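You operate a simulated robot arm through the tools that you are given. There is no shell and no other tool. Be economical: measure what you need, move in short steps, check, and stop when the job is done.

The job below is to be done with a simulated two-armed robot. You get a single attempt, and the scene is never put back.

TASK
Take the round token from the top of the cream bench and leave it on the right end of the washer bench. Turn the reel knob to 2. Take the sleeve with the smallest size on its label from the right end of the washer bench and put it on top of the lamp there. Take the label block labelled "hex nuts" from the top of the cream bench and put it on the panel. The order is free. Set down upright: label block.

The check looks at the end state, three seconds after you hand in, the way a careful person would. Anything else that was tipped, shoved, dropped, spilled or broken makes it a failure.

THE ROBOT
Two 7-joint arms with two-finger parallel grippers on one trunk, on a base that drives. Base frame: it is fixed to the floor where the robot stands at the start and does not move with it; the origin is under the middle of the robot, x ahead of it, y to its left, z up; the surface under the hand at the start is at about z = 800. Lengths are in mm, angles in degrees, forces in N, time in s.
The left shoulder is at the start at [70, 188, 1115], the right one opposite. With the tool pointing down near the work surface each hand reaches from about 320 to 800 mm from the robot's upright axis, wherever it stands, measured 20 degrees to its own side. Places, roughly: label block [750, 0, 750]; lamp (5x5x8 cm) [1100, 600, 800]; panel (11x15x1 cm) [700, 100, 800]; reel knob [5600, 2600, 1800]; right end of the washer bench [1200, 800, 800]; round token (5x5x3 cm) [500, -100, 800]; sleeve [1250, 750, 750]. Payload 3.91 kg a hand.
The TCP of each hand is the grasp point between the finger pads, 30 mm short of the fingertips. In the tool frame z runs along the fingers and y along their closing line. The gripper opens to 110 mm. The fingers are 20 mm wide and 10 mm thick; the gripper's body (48 by 112 mm) begins 55 mm behind the TCP.
Orientation is that of the tool frame in the base frame, as a unit quaternion [w, x, y, z]. With the fingers straight down and closing along the base's y, the tool's x points along the base's -x, its y along +y and its z along -z.

THE INTERFACE
- The arms move only by the tool nudge_tool. It takes "left_moves", "right_moves" or both (then of equal length, played together; a hand with none holds still); each is a list of rows, each a list of 3 entries, a list of its own where there are three numbers: the opening in per cent of the stroke, from 0 (shut) to 100 (fully open), then the shift along the tool's x, y, z in mm, then the turn, a rotation vector about the tool's x, y, z in degrees. In form: [[hand, [x, y, z], [wx, wy, wz]], ...]. A call has 1 to 10 rows; each row shifts and turns the commanded pose from where the row before left it, along the tool's axes as they then stand. A row lasts 0.2 s, in which the tool goes at most 50 mm and 8.6 degrees; a call with a longer step from one row to the next is refused whole, and so is a gripper value outside its range. A pose out of reach is approached as far as the arm can. The call stops where the force on the tool passes 40 N (or 10 N more than at its start, if that is more) or the arm is blocked; 0.2 s more then pass. Each finger travels about 72 mm/s and halts on what it meets, pressing with about 31 N; the grip force reading is that of the motor and also rises with nothing between the fingers. The clock runs only during rows and for 0.2 s after the last one: add rows that do not move to give the fingers time. The reply holds the time, the measured pose of the TCP, the force on the tool along the base axes, the opening and the grip force, in the units named above and with some noise, with the torque about the TCP (base axes, N m) and any sound that the robot's microphone picked up, and new pictures: "pictures" is both (left out), scene, wrist or none (wrist: the cameras of the hands that moved).
- Cameras (640 x 400 px; columns grow to the right, rows downward): "scene" is now at [134, -3.6, 1335.1]; the picture's right is [-0.04, -1.00, 0.00], its down [-0.63, 0.03, -0.78] and it looks along [0.77, -0.03, -0.63] (base axes); focal length 253 px, centre (320, 200). "left" rides on the left gripper at [72, -17, -103] in its tool frame; the picture's right is [0.23, 0.97, 0.00], its down [-0.76, 0.18, -0.62] and it looks along [-0.61, 0.14, 0.78] (tool axes); focal length 222 px, centre (320, 200). "right" rides on the right gripper at [72, 17, -103] in its tool frame; the picture's right is [-0.23, 0.97, 0.00], its down [-0.76, -0.18, -0.62] and it looks along [-0.61, -0.14, 0.78] (tool axes); focal length 222 px, centre (320, 200). There is no depth. A picture from a camera that has moved, and an enlarged one, comes with that camera's place and axes in the base frame and with its lens.
- raise_lower(by): slides the trunk up (or, below 0, down) by that many mm; the arms and the scene camera ride with it, the base frame stays. It gives what a move gives, with no picture.
- steer(legs): drives the robot by 1 to 6 legs, each [ahead, turn to the left] in mm and degrees, along the robot's own axes; the way and the turn of a leg run together, so that a leg with both is an arc; at most 1500 mm and 180 degrees a leg. The arms and the cameras ride along, it lands a little off, and it stops where it bumps. It gives what a move gives, and a new picture of the scene camera.
- head_to(pan, tilt): turns the head with the scene camera to pan (to the left, within 86 degrees either way) and tilt (down, from -29 to 69), counted from straight ahead of the robot. It gives what a move gives, and a new picture of the scene camera.
- zoom(camera, box): a new picture of the part [left, top, right, bottom] of that camera's present view, enlarged. The clock stands still meanwhile.
- finish_job(): hands the job in; it is judged then, once.

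Go step by step. Nothing tells you exact positions but the pictures and the camera data: compare them with the known pose of the tool, close in by small moves and look again before you grip or let go. The budget is 165 turns and 260 pictures, counting those below and the enlarged ones. Unless the task says otherwise, let go and move clear before handing in.

The tools are called after "Call:" by a JSON object that holds its "api" and its "payload". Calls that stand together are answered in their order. nudge_tool: Moves the arms, as the interface text tells. Its arguments: {"type":"object","properties":{"left_moves":{"type":"array","items":{"type":"array"}},"right_moves":{"type":"array","items":{"type":"array"}},"pictures":{"type":"string","enum":["both","scene","wrist","none"]}},"required":[]} The other tools are called the same way: raise_lower (by) slides the trunk up or down; steer (legs) drives the base; head_to (pan, tilt) turns the head that bears the scene camera; zoom (camera, box) takes an enlarged picture of a part of a camera's view; finish_job () hands the job in.

At the start:

```text
t: 0.0
left_position: [582.7, 248.3, 1095.3]
left_orientation: [0.0, 0.0, 1.0, 0.0]
left_ft_force: [0.2, -0.8, 0.8]
left_ft_torque: [0.0, -0.02, 0.02]
left_width: 110.1
left_grip_force: 0.1
right_position: [575.4, -265.4, 1117.4]
right_orientation: [0.001, 0.0, 1.0, 0.0]
right_ft_force: [0.2, -0.4, 0.2]
right_ft_torque: [0.01, 0.01, 0.0]
right_width: 110.1
right_grip_force: 0.0
trunk travel left (down, up): [-625.0, 315.0]
robot x, y, heading: [-1.7, 1.5, 0.1]
head pan, tilt: [-2.5, 39.1]
```

scene: 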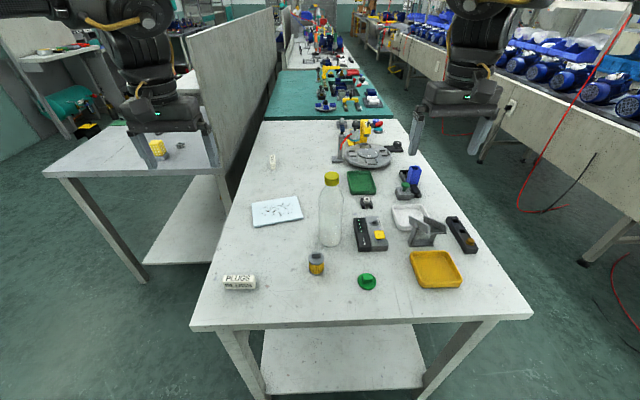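
right: 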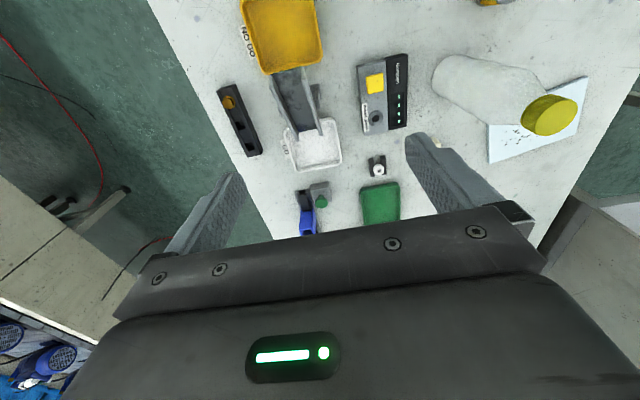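
left: 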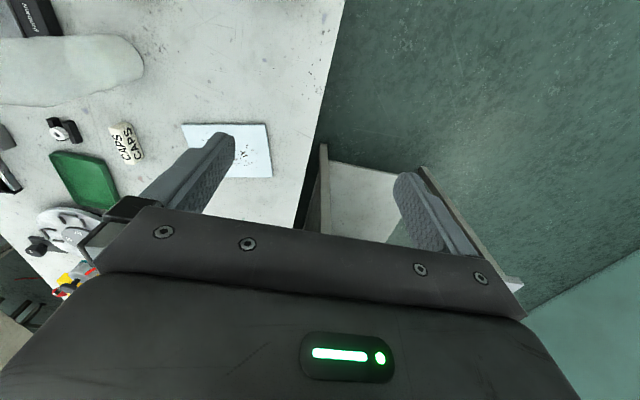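

I see the cream bench ahead with a green round token, several label blocks and a thin panel, and a second bench to the left. I'll zoom in to read the labels and see the washer bench.

Call:
{"api": "zoom", "payload": {"camera": "scene", "box": [200, 120, 480, 300]}}

Call:
{"api": "zoom", "payload": {"camera": "scene", "box": [30, 110, 270, 260]}}

Call:
{"api": "head_to", "payload": {"pan": 35, "tilt": 30}}

```text
2.22 times, centred on (340, 210) of scene
camera zoom: at [134.0, -3.6, 1335.1], right [-0.04, -1.0, 0.0], down [-0.63, 0.03, -0.78], along [0.77, -0.03, -0.63], focal length 563 px, centre (276, 178)
```

zoom: 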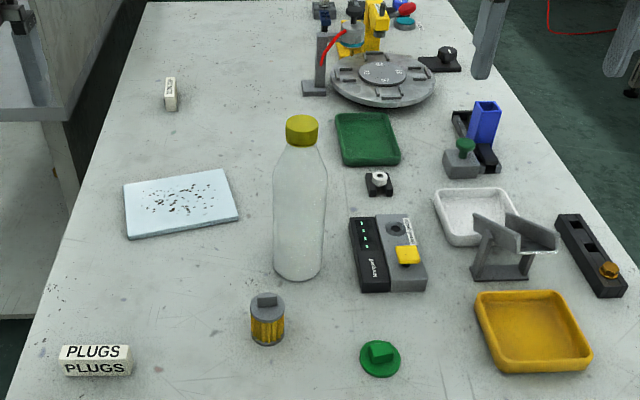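

```text
2.67 times, centred on (150, 185) of scene
camera zoom: at [134.0, -3.6, 1335.1], right [-0.04, -1.0, 0.0], down [-0.63, 0.03, -0.78], along [0.77, -0.03, -0.63], focal length 676 px, centre (773, 240)
```

zoom: 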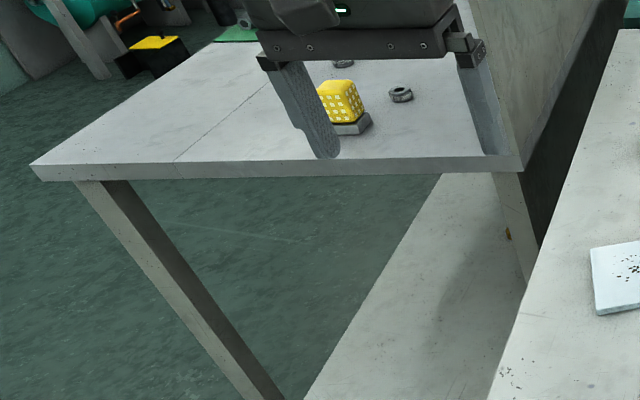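

```text
t: 1.0
left_position: [582.4, 248.4, 1094.8]
left_orientation: [0.0, 0.0, 1.0, 0.0]
left_ft_force: [0.0, 0.0, -0.2]
left_ft_torque: [0.0, -0.03, 0.0]
left_width: 109.8
left_grip_force: 0.1
right_position: [574.3, -265.0, 1117.8]
right_orientation: [0.0, 0.001, 1.0, 0.0]
right_ft_force: [-0.2, 0.0, 0.1]
right_ft_torque: [-0.01, 0.02, -0.03]
right_width: 110.0
right_grip_force: 0.1
trunk travel left (down, up): [-625.0, 315.0]
robot x, y, heading: [-4.6, -2.0, 0.0]
head pan, tilt: [35.0, 30.0]
camera scene: at [122.6, 52.0, 1349.1], right [0.57, -0.82, 0.0], down [-0.41, -0.29, -0.87], along [0.71, 0.5, -0.5], focal length 253 px, centre (320, 200)
```

scene: 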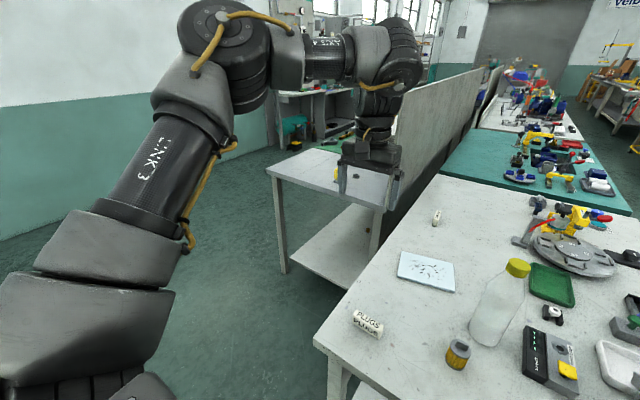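

The hex nuts block isn't in view yet (only PLUGS and perhaps CAPS). I'll look closer at the hidden regions through the wrist cameras and scene.

Call:
{"api": "head_to", "payload": {"pan": -5, "tilt": 45}}

Call:
{"api": "zoom", "payload": {"camera": "scene", "box": [230, 60, 450, 200]}}

Call:
{"api": "zoom", "payload": {"camera": "left", "box": [0, 0, 320, 300]}}

Call:
{"api": "zoom", "payload": {"camera": "right", "box": [200, 0, 640, 240]}}

```text
t: 2.1
left_position: [582.3, 247.7, 1096.0]
left_orientation: [0.0, 0.0, 1.0, 0.0]
left_ft_force: [0.0, 0.4, -0.7]
left_ft_torque: [-0.02, 0.01, 0.0]
left_width: 110.0
left_grip_force: 0.0
right_position: [574.7, -265.4, 1118.5]
right_orientation: [0.0, 0.0, 1.0, 0.0]
right_ft_force: [0.9, -0.3, 0.2]
right_ft_torque: [-0.01, -0.03, 0.0]
right_width: 110.2
right_grip_force: 0.0
trunk travel left (down, up): [-625.0, 315.0]
robot x, y, heading: [0.2, 1.9, 0.2]
head pan, tilt: [-5.0, 45.0]
camera scene: at [129.5, -6.8, 1326.5], right [-0.09, -1.0, 0.0], down [-0.7, 0.06, -0.71], along [0.7, -0.06, -0.71], focal length 253 px, centre (320, 200)
```

scene: 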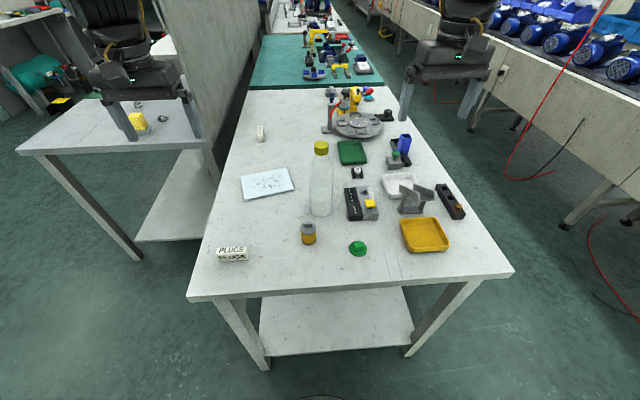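

```text
2.86 times, centred on (340, 130) of scene
camera zoom: at [129.5, -6.8, 1326.5], right [-0.09, -1.0, 0.0], down [-0.7, 0.06, -0.71], along [0.7, -0.06, -0.71], focal length 724 px, centre (263, 400)
```

zoom: 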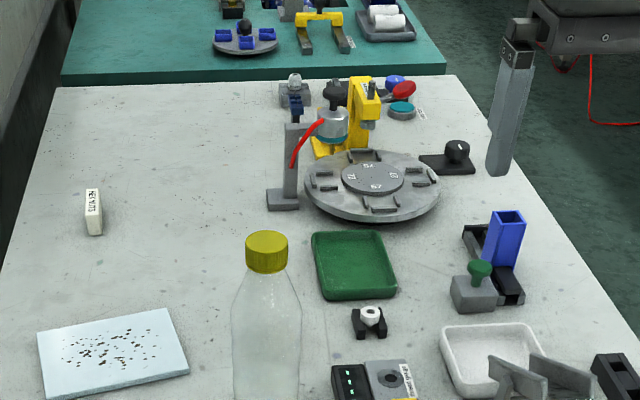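

```text
1.33 times, centred on (160, 150) of left
camera zoom: at [510.4, 230.4, 1199.8], right [-0.23, 0.97, 0.0], down [0.76, 0.18, 0.62], along [0.61, 0.14, -0.78], focal length 296 px, centre (533, 267)
```

zoom: 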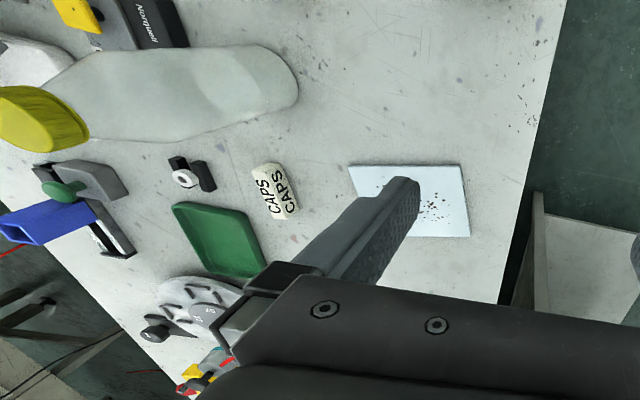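

```text
1.45 times, centred on (420, 120) of right
camera zoom: at [501.9, -248.9, 1221.1], right [0.23, 0.97, 0.0], down [0.76, -0.18, 0.62], along [0.61, -0.14, -0.78], focal length 323 px, centre (174, 316)
```

zoom: 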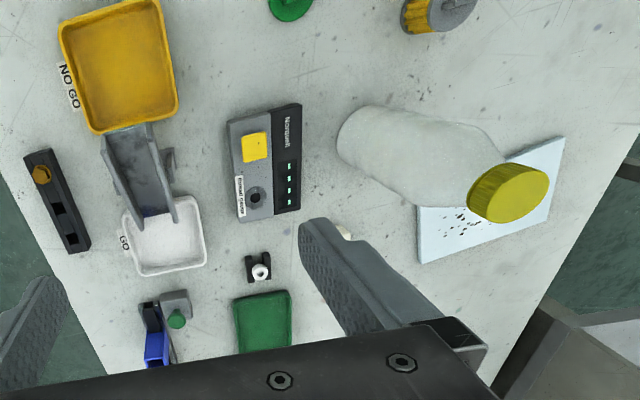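

A block hidden behind the bottle reads CAPS; the far-left one may read HEX NUTS. I'll zoom on it.

Call:
{"api": "zoom", "payload": {"camera": "scene", "box": [236, 115, 286, 150]}}

Call:
{"api": "zoom", "payload": {"camera": "scene", "box": [100, 90, 220, 160]}}

```text
11.43 times, centred on (261, 132) of scene
camera zoom: at [129.5, -6.8, 1326.5], right [-0.09, -1.0, 0.0], down [-0.7, 0.06, -0.71], along [0.7, -0.06, -0.71], focal length 2896 px, centre (994, 971)
```

zoom: 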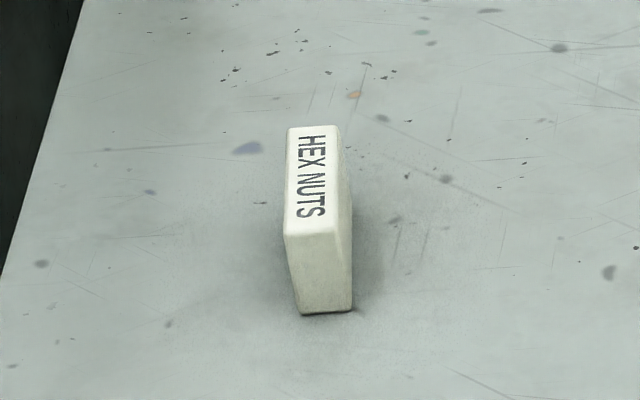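

```text
5.33 times, centred on (160, 125) of scene
camera zoom: at [129.5, -6.8, 1326.5], right [-0.09, -1.0, 0.0], down [-0.7, 0.06, -0.71], along [0.7, -0.06, -0.71], focal length 1352 px, centre (1173, 600)
```

zoom: 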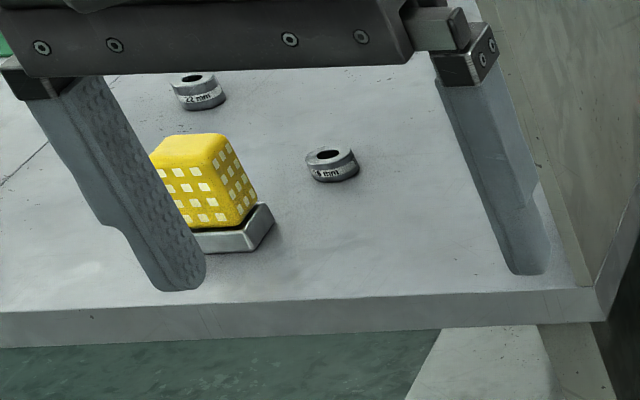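

HEX NUTS is around (1010, 148), the token around (470, −128), and two sleeves plus the yellow lamp on the washer bench. I'll check how much room the base has by looking down.

Call:
{"api": "head_to", "payload": {"pan": 0, "tilt": 69}}

Call:
{"api": "head_to", "payload": {"pan": 60, "tilt": 5}}

```text
t: 3.0
left_position: [582.1, 248.8, 1095.1]
left_orientation: [0.0, 0.0, 1.0, -0.001]
left_ft_force: [-0.8, 0.0, -0.6]
left_ft_torque: [0.02, 0.04, 0.01]
left_width: 109.8
left_grip_force: 0.0
right_position: [574.3, -265.2, 1118.9]
right_orientation: [0.0, 0.0, 1.0, 0.0]
right_ft_force: [0.1, 0.5, 0.6]
right_ft_torque: [-0.01, 0.0, -0.01]
right_width: 110.0
right_grip_force: 0.0
trunk travel left (down, up): [-625.0, 315.0]
robot x, y, heading: [-1.8, -2.8, 0.1]
head pan, tilt: [0.0, 68.8]
camera scene: at [104.4, 0.2, 1297.7], right [0.0, -1.0, 0.0], down [-0.93, 0.0, -0.36], along [0.36, 0.0, -0.93], focal length 253 px, centre (320, 200)
```

scene: 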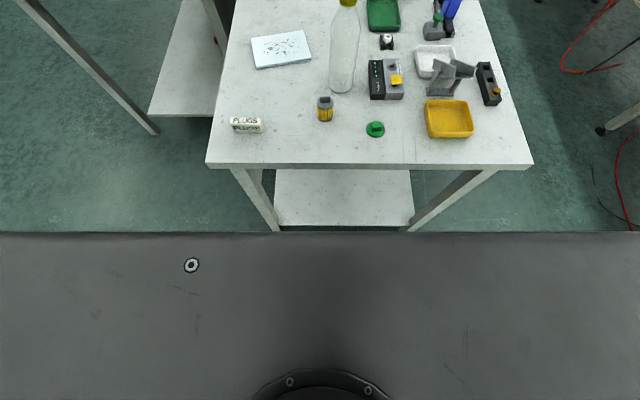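

```text
t: 4.3
left_position: [584.0, 247.8, 1095.7]
left_orientation: [-0.001, -0.001, 1.0, 0.0]
left_ft_force: [0.4, 0.5, 0.2]
left_ft_torque: [0.03, -0.02, -0.01]
left_width: 110.3
left_grip_force: 0.3
right_position: [576.1, -264.3, 1117.8]
right_orientation: [-0.001, 0.0, 1.0, -0.001]
right_ft_force: [0.2, 0.7, -0.6]
right_ft_torque: [-0.04, 0.01, 0.01]
right_width: 110.2
right_grip_force: 0.0
trunk travel left (down, up): [-625.0, 315.0]
robot x, y, heading: [-3.5, -0.3, -0.1]
head pan, tilt: [60.0, 5.0]
camera scene: at [94.5, 79.7, 1389.5], right [0.87, -0.5, 0.0], down [-0.04, -0.08, -1.0], along [0.5, 0.86, -0.09], focal length 253 px, centre (320, 200)
```

scene: 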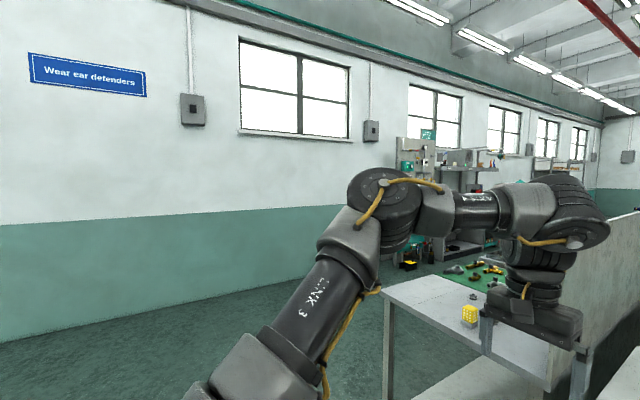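

The torso blocks the down view, but the token is within the right hand's reach from here. I'll move the right hand above it and look.

Call:
{"api": "nudge_tool", "payload": {"right_moves": [[100, [21, 27, 33], [0, 0, 0]], [100, [21, 27, 33], [0, 0, 0]], [100, [21, 27, 33], [0, 0, 0]], [100, [21, 27, 33], [0, 0, 0]], [100, [21, 27, 33], [0, 0, 0]], [100, [0, 0, 0], [0, 0, 0]]], "pictures": "wrist"}}

Call:
{"api": "head_to", "payload": {"pan": 0, "tilt": 50}}

```text
t: 5.7
left_position: [582.7, 248.0, 1097.4]
left_orientation: [0.0, 0.0, 1.0, 0.0]
left_ft_force: [0.0, 0.5, 0.6]
left_ft_torque: [-0.01, 0.03, -0.01]
left_width: 109.9
left_grip_force: 0.1
right_position: [496.7, -165.7, 963.6]
right_orientation: [0.0, -0.001, 1.0, 0.001]
right_ft_force: [0.3, 0.2, 0.3]
right_ft_torque: [0.02, -0.03, 0.01]
right_width: 109.8
right_grip_force: 0.1
right hand out of reach, approached as far as the arm can: row 4, 5
trunk travel left (down, up): [-625.0, 315.0]
robot x, y, heading: [-1.1, -2.3, 0.1]
head pan, tilt: [60.0, 5.0]
camera right: at [423.6, -149.6, 1066.0], right [0.23, 0.97, 0.0], down [0.76, -0.18, 0.62], along [0.61, -0.14, -0.78], focal length 222 px, centre (320, 200)
```

right: 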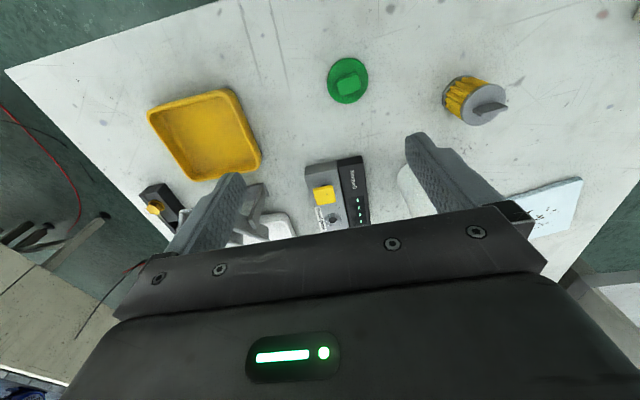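

```text
t: 7.0
left_position: [583.1, 247.5, 1096.9]
left_orientation: [0.0, 0.0, 1.0, 0.0]
left_ft_force: [-0.9, -0.5, -0.3]
left_ft_torque: [0.01, -0.01, -0.01]
left_width: 110.1
left_grip_force: 0.1
right_position: [496.2, -165.6, 962.5]
right_orientation: [-0.001, -0.001, 1.0, 0.0]
right_ft_force: [0.4, -0.5, 0.3]
right_ft_torque: [-0.02, -0.01, 0.04]
right_width: 109.8
right_grip_force: 0.1
trunk travel left (down, up): [-625.0, 315.0]
robot x, y, heading: [1.8, 2.6, 0.0]
head pan, tilt: [0.0, 50.0]
camera scene: at [125.5, 0.3, 1319.6], right [0.0, -1.0, 0.0], down [-0.77, 0.0, -0.64], along [0.64, 0.0, -0.77], focal length 253 px, centre (320, 200)
```

scene: 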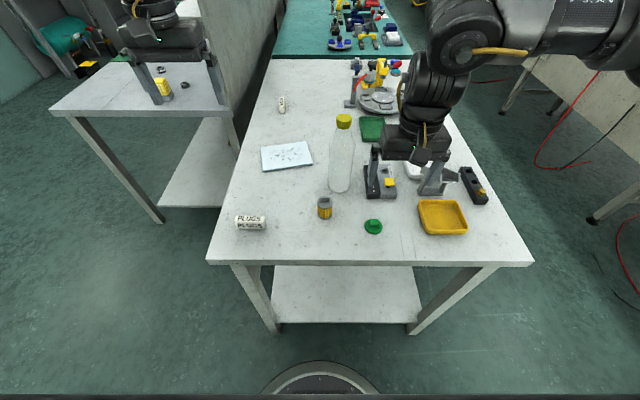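

Triangulating both views puts the token near (480, −133) with bench top around z≈770–790. I'll shift over and descend partway.

Call:
{"api": "nudge_tool", "payload": {"right_moves": [[100, [4, 8, 20], [0, 0, 0]], [100, [4, 8, 20], [0, 0, 0]], [100, [4, 8, 20], [0, 0, 0]], [100, [4, 8, 20], [0, 0, 0]], [100, [0, 0, 0], [0, 0, 0]]]}}

```text
t: 8.2
left_position: [582.0, 248.7, 1095.9]
left_orientation: [0.0, 0.001, 1.0, 0.0]
left_ft_force: [0.0, -0.3, 0.0]
left_ft_torque: [-0.02, 0.02, -0.01]
left_width: 110.4
left_grip_force: 0.1
right_position: [500.4, -158.5, 899.3]
right_orientation: [0.0, -0.001, 1.0, 0.0]
right_ft_force: [-0.9, -0.3, 0.2]
right_ft_torque: [-0.02, 0.02, -0.02]
right_width: 110.1
right_grip_force: 0.1
right hand out of reach, approached as far as the arm can: row 1, 2, 3, 4
trunk travel left (down, up): [-625.0, 315.0]
robot x, y, heading: [2.9, 0.7, 0.1]
head pan, tilt: [0.0, 50.0]
camera scene: at [125.0, 0.3, 1319.6], right [0.0, -1.0, 0.0], down [-0.77, 0.0, -0.64], along [0.64, 0.0, -0.77], focal length 253 px, centre (320, 200)
camera right: at [427.2, -142.0, 1002.6], right [0.23, 0.97, 0.0], down [0.76, -0.18, 0.62], along [0.61, -0.14, -0.78], focal length 222 px, centre (320, 200)
```

scene: 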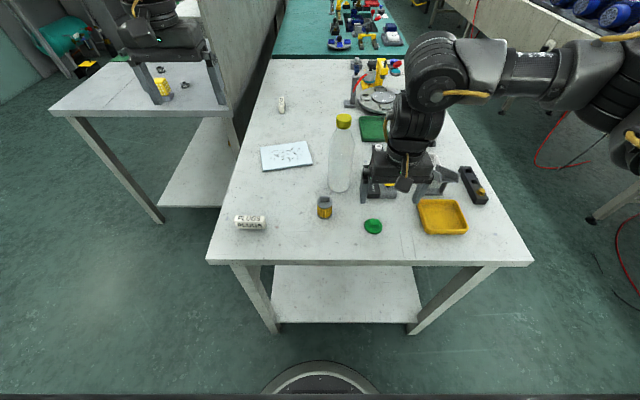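
right: 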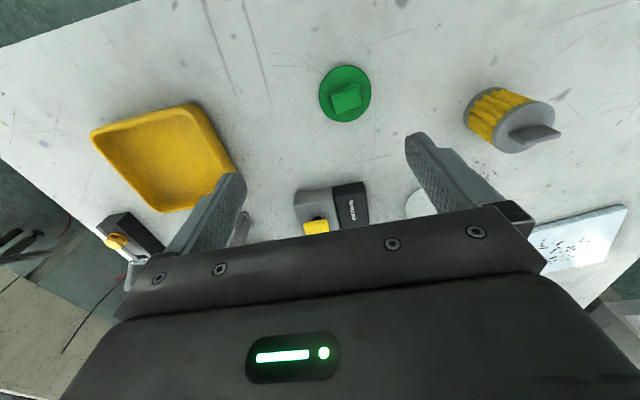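

The arm can't fold in that close; I'll back the robot off 130 mm so the token falls at comfortable reach, lifting a little first.

Call:
{"api": "nudge_tool", "payload": {"right_moves": [[100, [0, 0, -40], [0, 0, 0]], [100, [0, 0, -20], [0, 0, 0]], [100, [0, 0, 0], [0, 0, 0]]], "pictures": "none"}}

Call:
{"api": "steer", "payload": {"legs": [[-130, 0]]}}

```text
t: 9.0
left_position: [582.0, 247.3, 1094.9]
left_orientation: [-0.001, 0.0, 1.0, 0.0]
left_ft_force: [0.6, 0.6, -0.9]
left_ft_torque: [0.0, -0.03, 0.02]
left_width: 109.8
left_grip_force: 0.0
right_position: [504.1, -156.9, 960.2]
right_orientation: [0.0, 0.0, 1.0, 0.0]
right_ft_force: [0.0, 0.2, 0.1]
right_ft_torque: [0.0, 0.01, 0.03]
right_width: 110.0
right_grip_force: 0.0
trunk travel left (down, up): [-625.0, 315.0]
robot x, y, heading: [0.0, 1.1, -0.1]
head pan, tilt: [0.0, 50.0]
```

```text
t: 10.3
left_position: [449.8, 248.2, 1095.5]
left_orientation: [0.0, 0.0, 1.0, 0.001]
left_ft_force: [-1.1, 0.0, 1.0]
left_ft_torque: [0.02, 0.0, -0.05]
left_width: 110.1
left_grip_force: 0.1
right_position: [371.0, -156.5, 958.1]
right_orientation: [0.001, -0.002, 1.0, 0.0]
right_ft_force: [0.3, -0.4, -0.6]
right_ft_torque: [0.03, -0.01, -0.03]
right_width: 109.9
right_grip_force: 0.1
trunk travel left (down, up): [-625.0, 315.0]
robot x, y, heading: [-134.3, -1.9, 0.3]
head pan, tilt: [0.0, 50.0]
camera scene: at [-6.8, 0.3, 1319.5], right [0.0, -1.0, 0.0], down [-0.77, 0.0, -0.64], along [0.64, 0.0, -0.77], focal length 253 px, centre (320, 200)
```

scene: 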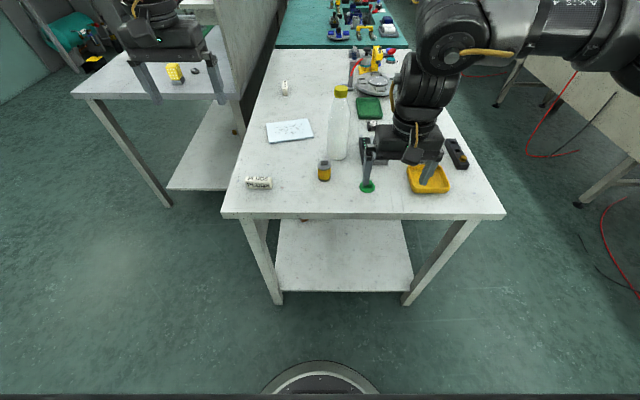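

Now moving the right hand forward over the token.

Call:
{"api": "nudge_tool", "payload": {"right_moves": [[100, [-36, 8, 10], [0, 0, 0]], [100, [-36, 9, 10], [0, 0, 0]], [100, [-35, 8, 10], [0, 0, 0]], [100, [0, 0, 20], [0, 0, 0]], [100, [0, 0, 20], [0, 0, 0]], [100, [0, 0, 0], [0, 0, 0]]]}}

```text
t: 11.7
left_position: [448.7, 247.8, 1095.4]
left_orientation: [-0.001, -0.001, 1.0, 0.0]
left_ft_force: [1.7, -0.7, -0.7]
left_ft_torque: [0.05, -0.01, -0.01]
left_width: 110.1
left_grip_force: 0.1
right_position: [476.7, -132.6, 888.8]
right_orientation: [0.0, -0.001, 1.0, 0.0]
right_ft_force: [0.5, 0.4, 1.3]
right_ft_torque: [-0.01, 0.0, 0.0]
right_width: 110.1
right_grip_force: 0.0
trunk travel left (down, up): [-625.0, 315.0]
robot x, y, heading: [-131.3, -0.2, 0.1]
head pan, tilt: [0.0, 50.0]
camera scene: at [-7.2, 0.6, 1319.6], right [0.0, -1.0, 0.0], down [-0.77, 0.0, -0.64], along [0.64, 0.0, -0.77], focal length 253 px, centre (320, 200)
camera right: at [404.4, -116.0, 991.7], right [0.23, 0.97, 0.0], down [0.76, -0.18, 0.62], along [0.61, -0.14, -0.78], focal length 222 px, centre (320, 200)
```

scene: 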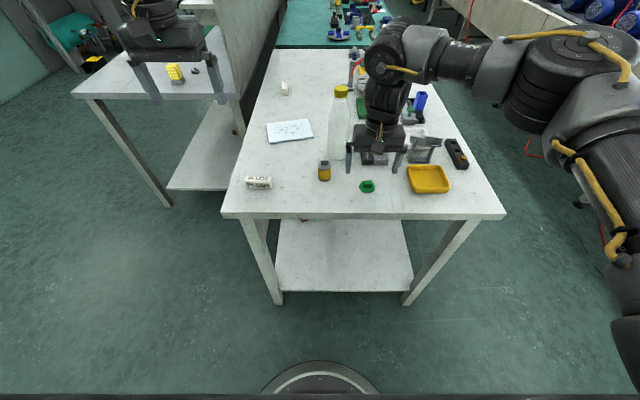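
right: 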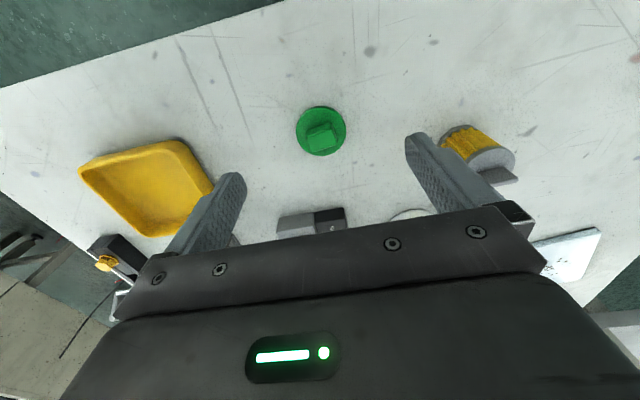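

Token triangulates to (481, −132), about z 794. Descending in small steps with fingers narrowed a bit.

Call:
{"api": "nudge_tool", "payload": {"right_moves": [[80, [-4, 0, 20], [0, 0, 0]], [80, [0, 0, 20], [0, 0, 0]], [80, [0, 0, 15], [0, 0, 0]], [80, [0, 0, 0], [0, 0, 0]]]}}

Call:
{"api": "zoom", "payload": {"camera": "scene", "box": [310, 120, 440, 220]}}

```text
t: 12.7
left_position: [449.0, 248.2, 1095.5]
left_orientation: [0.0, -0.001, 1.0, 0.001]
left_ft_force: [-0.8, -0.7, -0.8]
left_ft_torque: [0.0, -0.01, -0.02]
left_width: 110.1
left_grip_force: 0.1
right_position: [481.5, -131.5, 834.2]
right_orientation: [0.0, -0.001, 1.0, -0.001]
right_ft_force: [0.5, 0.2, -0.2]
right_ft_torque: [-0.01, -0.01, 0.0]
right_width: 88.1
right_grip_force: 0.1
trunk travel left (down, up): [-625.0, 315.0]
robot x, y, heading: [-132.6, -0.1, 0.3]
head pan, tilt: [0.0, 50.0]
camera scene: at [-7.3, 0.5, 1319.6], right [0.0, -1.0, 0.0], down [-0.77, 0.0, -0.64], along [0.64, 0.0, -0.77], focal length 253 px, centre (320, 200)
camera right: at [407.8, -114.8, 936.9], right [0.23, 0.97, 0.0], down [0.76, -0.18, 0.62], along [0.61, -0.14, -0.78], focal length 222 px, centre (320, 200)
```

scene: 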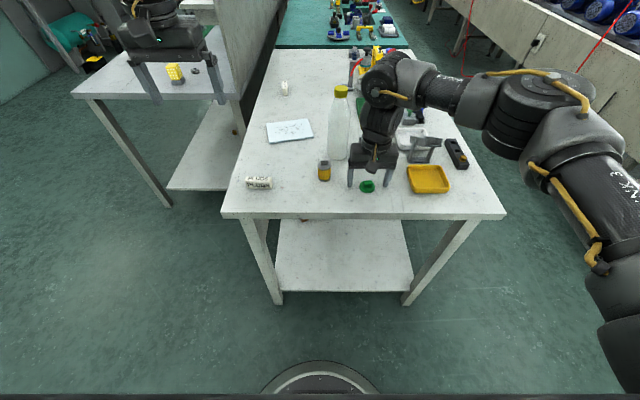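
right: 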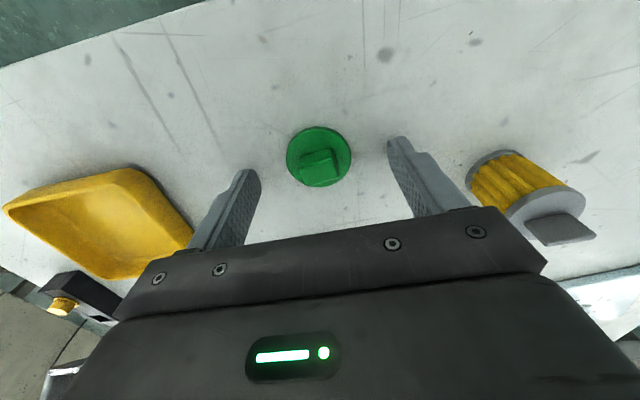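

```text
4.00 times, centred on (375, 170) of scene
camera zoom: at [-7.3, 0.5, 1319.6], right [0.0, -1.0, 0.0], down [-0.77, 0.0, -0.64], along [0.64, 0.0, -0.77], focal length 1014 px, centre (100, 320)
```

zoom: 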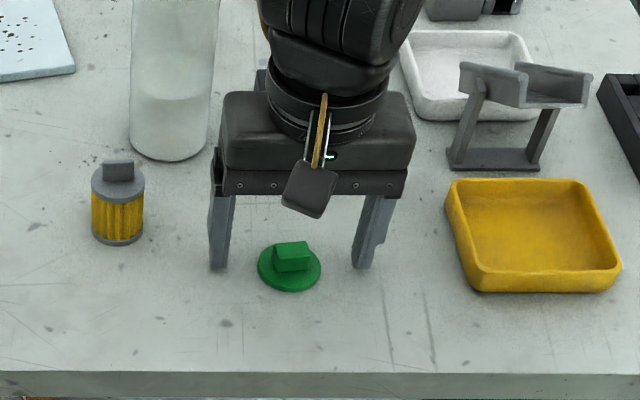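

Call:
{"api": "nudge_tool", "payload": {"right_moves": [[75, [0, -1, 10], [0, 0, 0]], [75, [0, 0, 4], [0, 0, 0]], [75, [0, 0, 3], [0, 0, 0]], [75, [0, 0, 0], [0, 0, 0]]], "pictures": "none"}}

Call:
{"api": "zoom", "payload": {"camera": "scene", "box": [340, 150, 400, 200]}}

```text
t: 13.3
left_position: [444.8, 248.4, 1098.4]
left_orientation: [0.002, 0.001, 1.0, -0.001]
left_ft_force: [0.5, -0.5, -0.4]
left_ft_torque: [-0.01, 0.02, 0.02]
left_width: 110.1
left_grip_force: 0.1
right_position: [480.2, -131.2, 830.8]
right_orientation: [0.006, 0.0, 1.0, 0.001]
right_ft_force: [-17.1, 2.0, 25.0]
right_ft_torque: [-1.09, 0.73, -0.72]
right_width: 81.9
right_grip_force: 0.0
trunk travel left (down, up): [-625.0, 315.0]
robot x, y, heading: [-137.6, -1.7, -0.1]
head pan, tilt: [0.0, 50.0]
stopped in row 2 (right hand): the force on the tool passed its limit at 48 N (the readings are from after the stop); the commanded pose is now the measured one
```

```text
8.00 times, centred on (370, 175) of scene
camera zoom: at [-12.0, 1.1, 1320.3], right [0.0, -1.0, 0.0], down [-0.76, 0.0, -0.65], along [0.65, 0.0, -0.76], focal length 2028 px, centre (-80, 400)
```

zoom: 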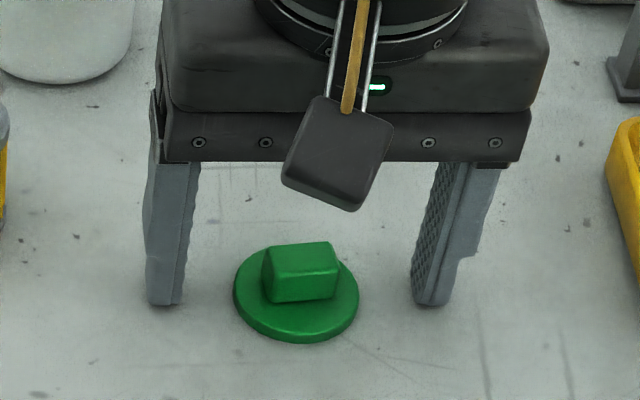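

The bench surface is at z≈800 (fingertips touched). I'll lift 4 mm, shift toward the token's centre by about 7 mm and recheck.

Call:
{"api": "nudge_tool", "payload": {"right_moves": [[75, [0, 0, -5], [0, 0, 0]], [75, [6, 0, 0], [0, 0, 0]], [75, [0, 0, 0], [0, 0, 0]]], "pictures": "wrist"}}

Call:
{"api": "zoom", "payload": {"camera": "scene", "box": [340, 150, 400, 200]}}

```text
t: 14.1
left_position: [449.8, 248.2, 1095.6]
left_orientation: [0.0, -0.001, 1.0, 0.0]
left_ft_force: [0.1, 0.1, -0.4]
left_ft_torque: [-0.01, 0.01, -0.02]
left_width: 110.2
left_grip_force: 0.0
right_position: [478.0, -132.7, 830.4]
right_orientation: [0.005, 0.0, 1.0, 0.0]
right_ft_force: [-0.5, 0.4, 0.8]
right_ft_torque: [-0.04, 0.04, 0.0]
right_width: 82.5
right_grip_force: 0.0
trunk travel left (down, up): [-625.0, 315.0]
robot x, y, heading: [-129.9, -0.0, 0.0]
head pan, tilt: [0.0, 50.0]
camera right: at [404.4, -115.9, 932.8], right [0.23, 0.97, 0.0], down [0.76, -0.18, 0.63], along [0.61, -0.14, -0.78], focal length 222 px, centre (320, 200)
```

right: 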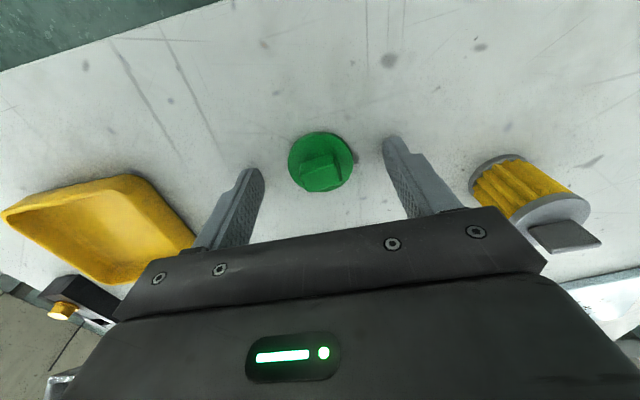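

```text
8.00 times, centred on (370, 175) of scene
camera zoom: at [-7.1, 0.4, 1319.5], right [0.0, -1.0, 0.0], down [-0.77, 0.0, -0.64], along [0.64, 0.0, -0.77], focal length 2028 px, centre (-80, 400)
```

zoom: 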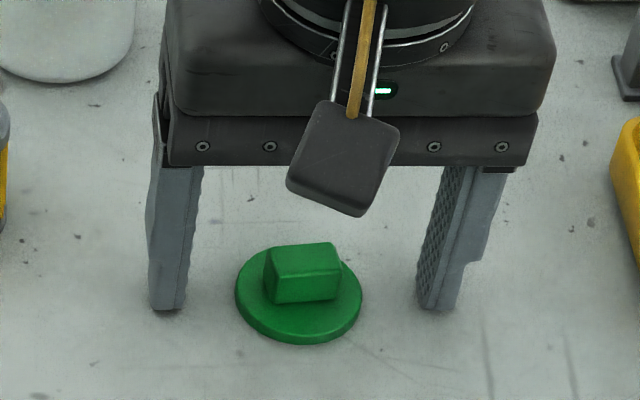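

Call:
{"api": "nudge_tool", "payload": {"right_moves": [[75, [4, 1, 0], [0, 0, 0]], [60, [0, 0, 1], [0, 0, 0]], [45, [0, 0, 0], [0, 0, 0]], [30, [0, 0, 0], [0, 0, 0]], [25, [0, 0, 0], [0, 0, 0]], [25, [0, 0, 0], [0, 0, 0]]], "pictures": "wrist"}}

Call:
{"api": "zoom", "payload": {"camera": "scene", "box": [340, 150, 400, 200]}}

```text
t: 15.5
left_position: [449.8, 248.7, 1095.9]
left_orientation: [-0.001, -0.001, 1.0, 0.0]
left_ft_force: [-0.3, 0.7, -0.3]
left_ft_torque: [-0.02, -0.01, -0.02]
left_width: 110.2
left_grip_force: 0.1
right_position: [475.1, -132.1, 829.6]
right_orientation: [0.005, 0.0, 1.0, 0.001]
right_ft_force: [0.6, -2.8, 5.6]
right_ft_torque: [-0.14, -0.01, 0.03]
right_width: 41.4
right_grip_force: 30.7
trunk travel left (down, up): [-625.0, 315.0]
robot x, y, heading: [-132.0, 0.4, 0.1]
head pan, tilt: [0.0, 50.0]
camera right: at [399.8, -115.6, 932.7], right [0.23, 0.97, 0.0], down [0.75, -0.18, 0.63], along [0.62, -0.14, -0.78], focal length 222 px, centre (320, 200)
```

right: 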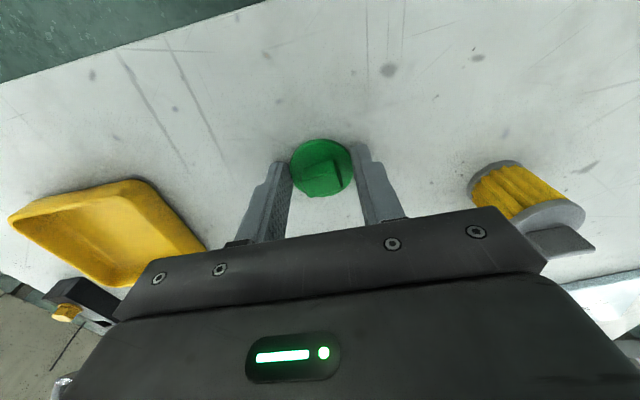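

```text
8.00 times, centred on (370, 175) of scene
camera zoom: at [-7.7, 0.2, 1319.7], right [0.0, -1.0, 0.0], down [-0.77, 0.0, -0.64], along [0.64, 0.0, -0.77], focal length 2028 px, centre (-80, 400)
```

zoom: 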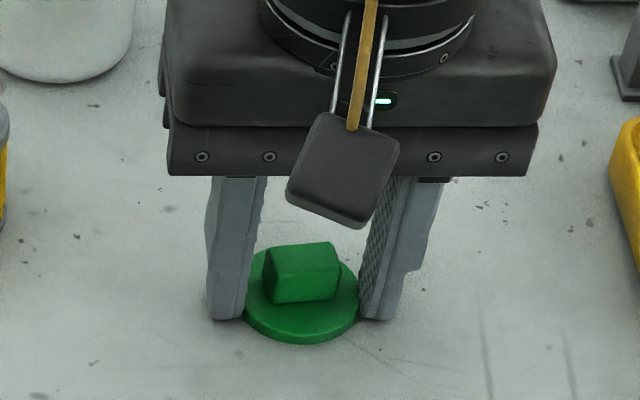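

The token is gripped (31 N). Lifting and checking.

Call:
{"api": "nudge_tool", "payload": {"right_moves": [[20, [0, 0, -10], [0, 0, 0]], [20, [0, 0, -30], [0, 0, 0]], [20, [0, 0, -40], [0, 0, 0]], [20, [0, 0, -40], [0, 0, 0]], [20, [0, 0, -40], [0, 0, 0]], [20, [0, 0, -40], [0, 0, 0]], [20, [0, 0, 0], [0, 0, 0]]], "pictures": "wrist"}}

```text
t: 17.1
left_position: [449.8, 247.7, 1095.8]
left_orientation: [-0.001, -0.001, 1.0, 0.0]
left_ft_force: [-0.2, -0.1, 0.8]
left_ft_torque: [-0.02, 0.03, 0.02]
left_width: 110.0
left_grip_force: 0.1
right_position: [472.1, -133.1, 1029.5]
right_orientation: [0.004, 0.0, 1.0, 0.001]
right_ft_force: [0.2, -0.2, 0.5]
right_ft_torque: [0.04, -0.02, 0.02]
right_width: 22.1
right_grip_force: 0.1
trunk travel left (down, up): [-625.0, 315.0]
robot x, y, heading: [-132.6, 3.8, -0.1]
head pan, tilt: [0.0, 50.0]
camera right: at [397.4, -116.3, 1133.1], right [0.23, 0.97, 0.0], down [0.76, -0.18, 0.63], along [0.61, -0.14, -0.78], focal length 222 px, centre (320, 200)
```

right: 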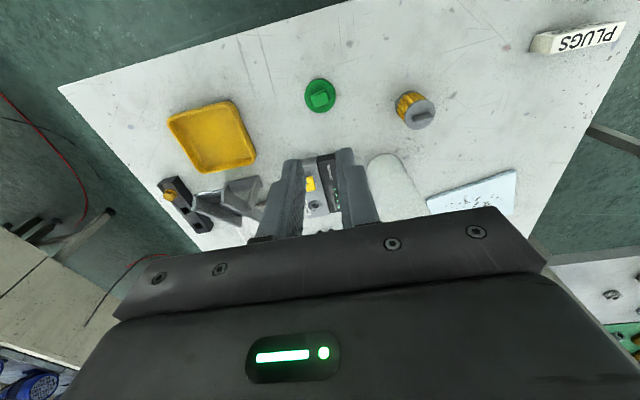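

The token slipped out on lifting (still standing in place at about (476, −133)). I'll regrip on its raised tab instead, just above the disc.

Call:
{"api": "nudge_tool", "payload": {"right_moves": [[60, [-1, 0, 20], [0, 0, 0]], [60, [-1, 0, 40], [0, 0, 0]], [60, [-1, 0, 40], [0, 0, 0]], [60, [0, 0, 40], [0, 0, 0]], [60, [0, 0, 25], [0, 0, 0]], [60, [0, 0, 0], [0, 0, 0]], [60, [0, 0, 0], [0, 0, 0]]], "pictures": "wrist"}}

Call:
{"api": "zoom", "payload": {"camera": "scene", "box": [340, 150, 400, 200]}}

Call:
{"api": "zoom", "payload": {"camera": "right", "box": [220, 90, 420, 215]}}

```text
t: 18.7
left_position: [449.8, 248.3, 1096.2]
left_orientation: [0.0, 0.0, 1.0, 0.0]
left_ft_force: [0.1, 0.7, -0.4]
left_ft_torque: [0.01, 0.03, 0.0]
left_width: 109.4
left_grip_force: 0.1
right_position: [477.4, -131.1, 862.3]
right_orientation: [0.005, 0.0, 1.0, 0.001]
right_ft_force: [0.8, 0.5, 0.1]
right_ft_torque: [0.03, 0.05, 0.01]
right_width: 65.9
right_grip_force: 0.1
trunk travel left (down, up): [-625.0, 315.0]
robot x, y, heading: [-134.9, 1.3, 0.2]
head pan, tilt: [0.0, 50.0]
camera right: at [402.7, -114.8, 965.9], right [0.23, 0.97, 0.0], down [0.76, -0.18, 0.63], along [0.61, -0.14, -0.78], focal length 222 px, centre (320, 200)
```

right: 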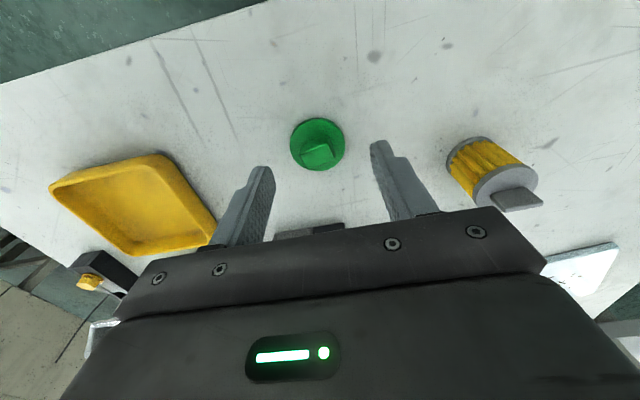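

```text
8.00 times, centred on (370, 175) of scene
camera zoom: at [-6.8, 0.2, 1319.5], right [0.0, -1.0, 0.0], down [-0.77, 0.0, -0.64], along [0.64, 0.0, -0.77], focal length 2028 px, centre (-80, 400)
```

zoom: 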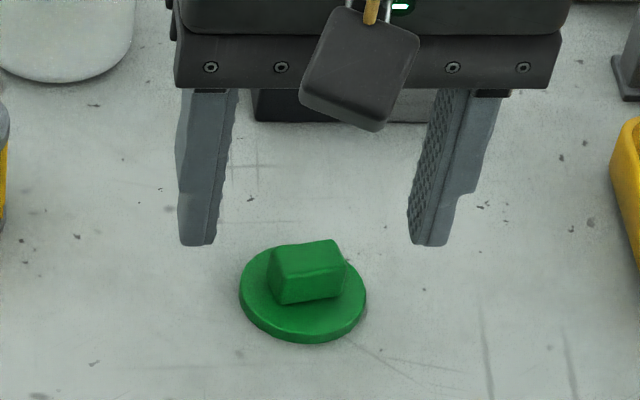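

```text
3.20 times, centred on (320, 152) of right
camera zoom: at [402.7, -114.8, 965.9], right [0.23, 0.97, 0.0], down [0.76, -0.18, 0.63], along [0.61, -0.14, -0.78], focal length 711 px, centre (320, 352)
```

zoom: 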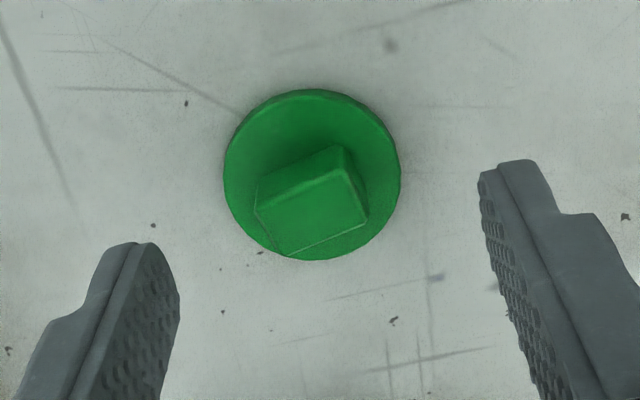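

Call:
{"api": "nudge_tool", "payload": {"right_moves": [[55, [2, -2, 10], [0, 0, -6.5]], [45, [0, 0, 11], [0, 0, 0]], [35, [0, 0, 0], [0, 0, 0]], [20, [0, 0, 0], [0, 0, 0]], [10, [0, 0, 0], [0, 0, 0]], [5, [0, 0, 0], [0, 0, 0]], [5, [0, 0, 0], [0, 0, 0]]], "pictures": "none"}}

Call:
{"api": "zoom", "payload": {"camera": "scene", "box": [340, 150, 400, 200]}}

Call:
{"api": "zoom", "payload": {"camera": "right", "box": [220, 90, 420, 215]}}

```text
t: 20.3
left_position: [448.9, 248.8, 1096.4]
left_orientation: [0.0, -0.001, 1.0, 0.0]
left_ft_force: [-0.2, 0.3, 0.5]
left_ft_torque: [-0.04, -0.02, 0.04]
left_width: 110.0
left_grip_force: 0.1
right_position: [475.5, -134.7, 842.3]
right_orientation: [0.005, -0.057, 0.998, 0.0]
right_ft_force: [-1.2, 0.3, 0.1]
right_ft_torque: [-0.01, -0.04, 0.01]
right_width: 22.6
right_grip_force: 30.6
trunk travel left (down, up): [-625.0, 315.0]
robot x, y, heading: [-133.2, 4.2, 0.1]
head pan, tilt: [0.0, 50.0]
```

```text
8.00 times, centred on (370, 175) of scene
camera zoom: at [-7.2, 0.3, 1319.6], right [0.0, -1.0, 0.0], down [-0.77, 0.0, -0.64], along [0.64, 0.0, -0.77], focal length 2028 px, centre (-80, 400)
```

zoom: 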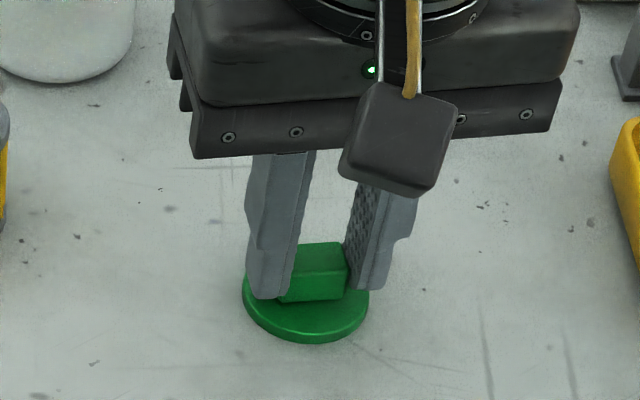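

```text
3.20 times, centred on (320, 152) of right
camera zoom: at [399.0, -127.1, 944.7], right [0.11, 0.99, 0.0], down [0.77, -0.09, 0.63], along [0.63, -0.07, -0.78], focal length 711 px, centre (320, 352)
```

zoom: 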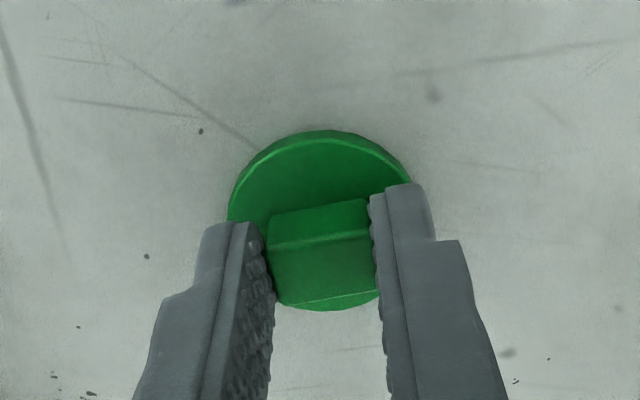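

The tab is held square between the pads. Lifting.

Call:
{"api": "nudge_tool", "payload": {"right_moves": [[5, [0, 0, -5], [0, 0, 0]], [5, [0, 0, -15], [0, 0, 0]], [5, [0, 0, -30], [0, 0, 0]], [5, [0, 0, -40], [0, 0, 0]], [5, [0, 0, -40], [0, 0, 0]], [5, [0, 0, -40], [0, 0, 0]], [5, [0, 0, -40], [0, 0, 0]], [5, [0, 0, 0], [0, 0, 0]]], "pictures": "both"}}

```text
t: 22.1
left_position: [449.5, 247.3, 1095.8]
left_orientation: [-0.001, -0.001, 1.0, 0.0]
left_ft_force: [0.4, -0.2, -0.2]
left_ft_torque: [0.03, 0.01, 0.0]
left_width: 109.9
left_grip_force: 0.0
right_position: [468.9, -133.5, 1052.8]
right_orientation: [0.004, -0.056, 0.998, 0.001]
right_ft_force: [0.4, -1.4, -0.7]
right_ft_torque: [0.02, 0.0, 0.01]
right_width: 22.6
right_grip_force: 30.5
trunk travel left (down, up): [-625.0, 315.0]
robot x, y, heading: [-133.3, -0.1, 0.0]
head pan, tilt: [0.0, 50.0]
camera scene: at [-6.2, -0.1, 1319.5], right [0.0, -1.0, 0.0], down [-0.77, 0.0, -0.64], along [0.64, 0.0, -0.77], focal length 253 px, centre (320, 200)
camera right: at [395.1, -125.8, 1155.6], right [0.11, 0.99, 0.0], down [0.77, -0.09, 0.63], along [0.63, -0.07, -0.78], focal length 222 px, centre (320, 200)
```

scene: 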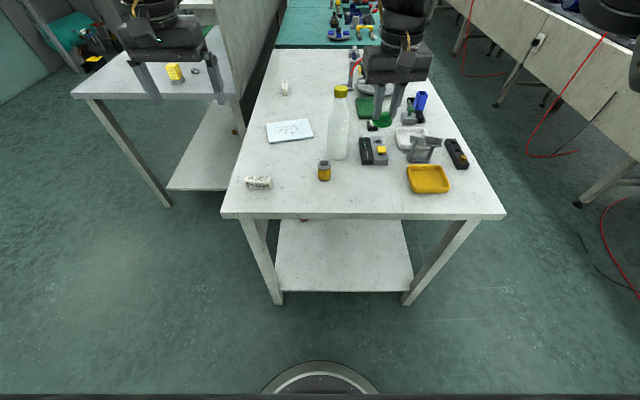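
right: 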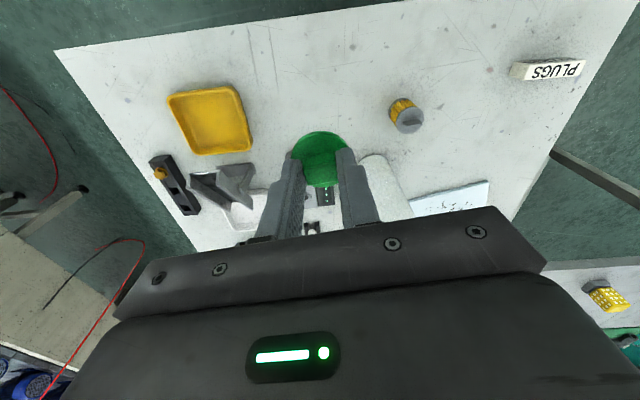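

Token held securely. Next I'll drive around to the open area in front of the washer bench's near end: turn left, ahead 680, turn back.

Call:
{"api": "steer", "payload": {"legs": [[0, 90], [680, 0], [0, -90]]}}

```text
t: 33.4
left_position: [474.8, 917.5, 1096.1]
left_orientation: [0.0, 0.012, 1.0, 0.0]
left_ft_force: [0.5, 0.1, -0.3]
left_ft_torque: [-0.04, 0.01, 0.02]
left_width: 109.7
left_grip_force: 0.1
right_position: [483.9, 535.7, 1053.1]
right_orientation: [0.005, -0.045, 0.999, 0.001]
right_ft_force: [-0.3, 0.1, -1.1]
right_ft_torque: [0.01, -0.01, 0.01]
right_width: 22.5
right_grip_force: 31.2
trunk travel left (down, up): [-625.0, 315.0]
robot x, y, heading: [-111.2, 684.3, -1.5]
head pan, tilt: [0.0, 50.0]
camera scene: at [11.8, 681.6, 1319.6], right [-0.02, -1.0, 0.0], down [-0.77, 0.02, -0.64], along [0.64, -0.02, -0.77], focal length 253 px, centre (320, 200)
```

scene: 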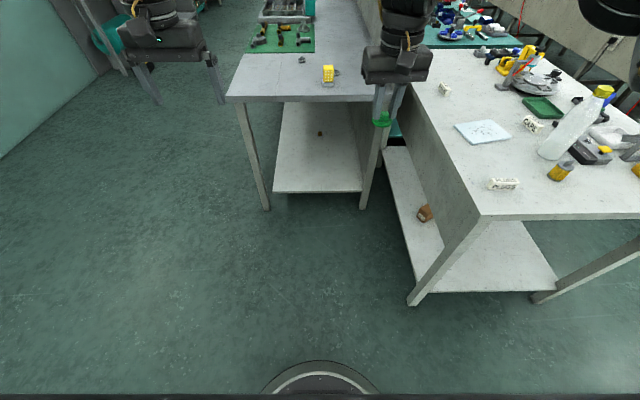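

Clear ahead. Driving forward to stand before the washer bench.

Call:
{"api": "steer", "payload": {"legs": [[0, 1.5], [580, 0]]}}

Call:
{"api": "head_to", "payload": {"pan": 0, "tilt": 35}}

```text
t: 37.1
left_position: [1053.7, 931.3, 1096.8]
left_orientation: [0.001, 0.0, 1.0, 0.0]
left_ft_force: [0.2, -0.6, -0.5]
left_ft_torque: [-0.01, 0.0, -0.03]
left_width: 110.1
left_grip_force: 0.0
right_position: [1070.5, 549.7, 1053.0]
right_orientation: [0.005, -0.055, 0.998, -0.001]
right_ft_force: [0.4, 0.3, 1.0]
right_ft_torque: [-0.04, -0.04, 0.01]
right_width: 22.8
right_grip_force: 31.0
trunk travel left (down, up): [-625.0, 315.0]
robot x, y, heading: [469.1, 681.5, -0.1]
head pan, tilt: [0.0, 50.0]
camera scene: at [595.0, 684.1, 1319.6], right [0.0, -1.0, 0.0], down [-0.77, 0.0, -0.64], along [0.64, 0.0, -0.77], focal length 253 px, centre (320, 200)
```

scene: 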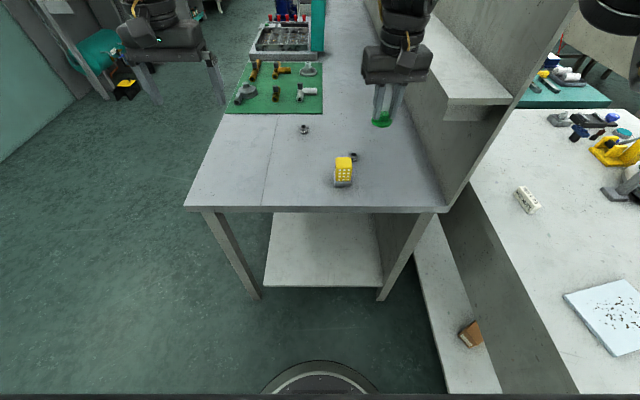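

```text
t: 37.9
left_position: [1052.6, 930.9, 1095.6]
left_orientation: [0.0, 0.0, 1.0, 0.0]
left_ft_force: [-0.8, 0.7, -0.3]
left_ft_torque: [-0.03, -0.01, -0.01]
left_width: 110.0
left_grip_force: 0.1
right_position: [1071.0, 549.5, 1053.3]
right_orientation: [0.005, -0.056, 0.998, 0.001]
right_ft_force: [-0.5, 0.4, -0.5]
right_ft_torque: [-0.02, -0.03, 0.02]
right_width: 22.3
right_grip_force: 31.1
trunk travel left (down, up): [-625.0, 315.0]
robot x, y, heading: [469.7, 682.4, -0.1]
head pan, tilt: [0.0, 35.0]
camera scene: at [606.2, 684.1, 1341.2], right [0.0, -1.0, 0.0], down [-0.57, 0.0, -0.82], along [0.82, 0.0, -0.57], focal length 253 px, centre (320, 200)
```

scene: 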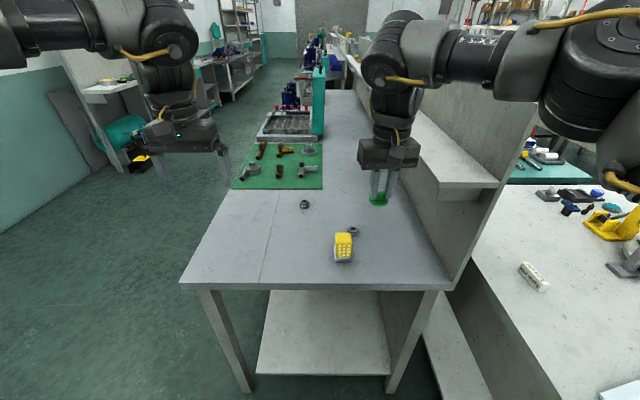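

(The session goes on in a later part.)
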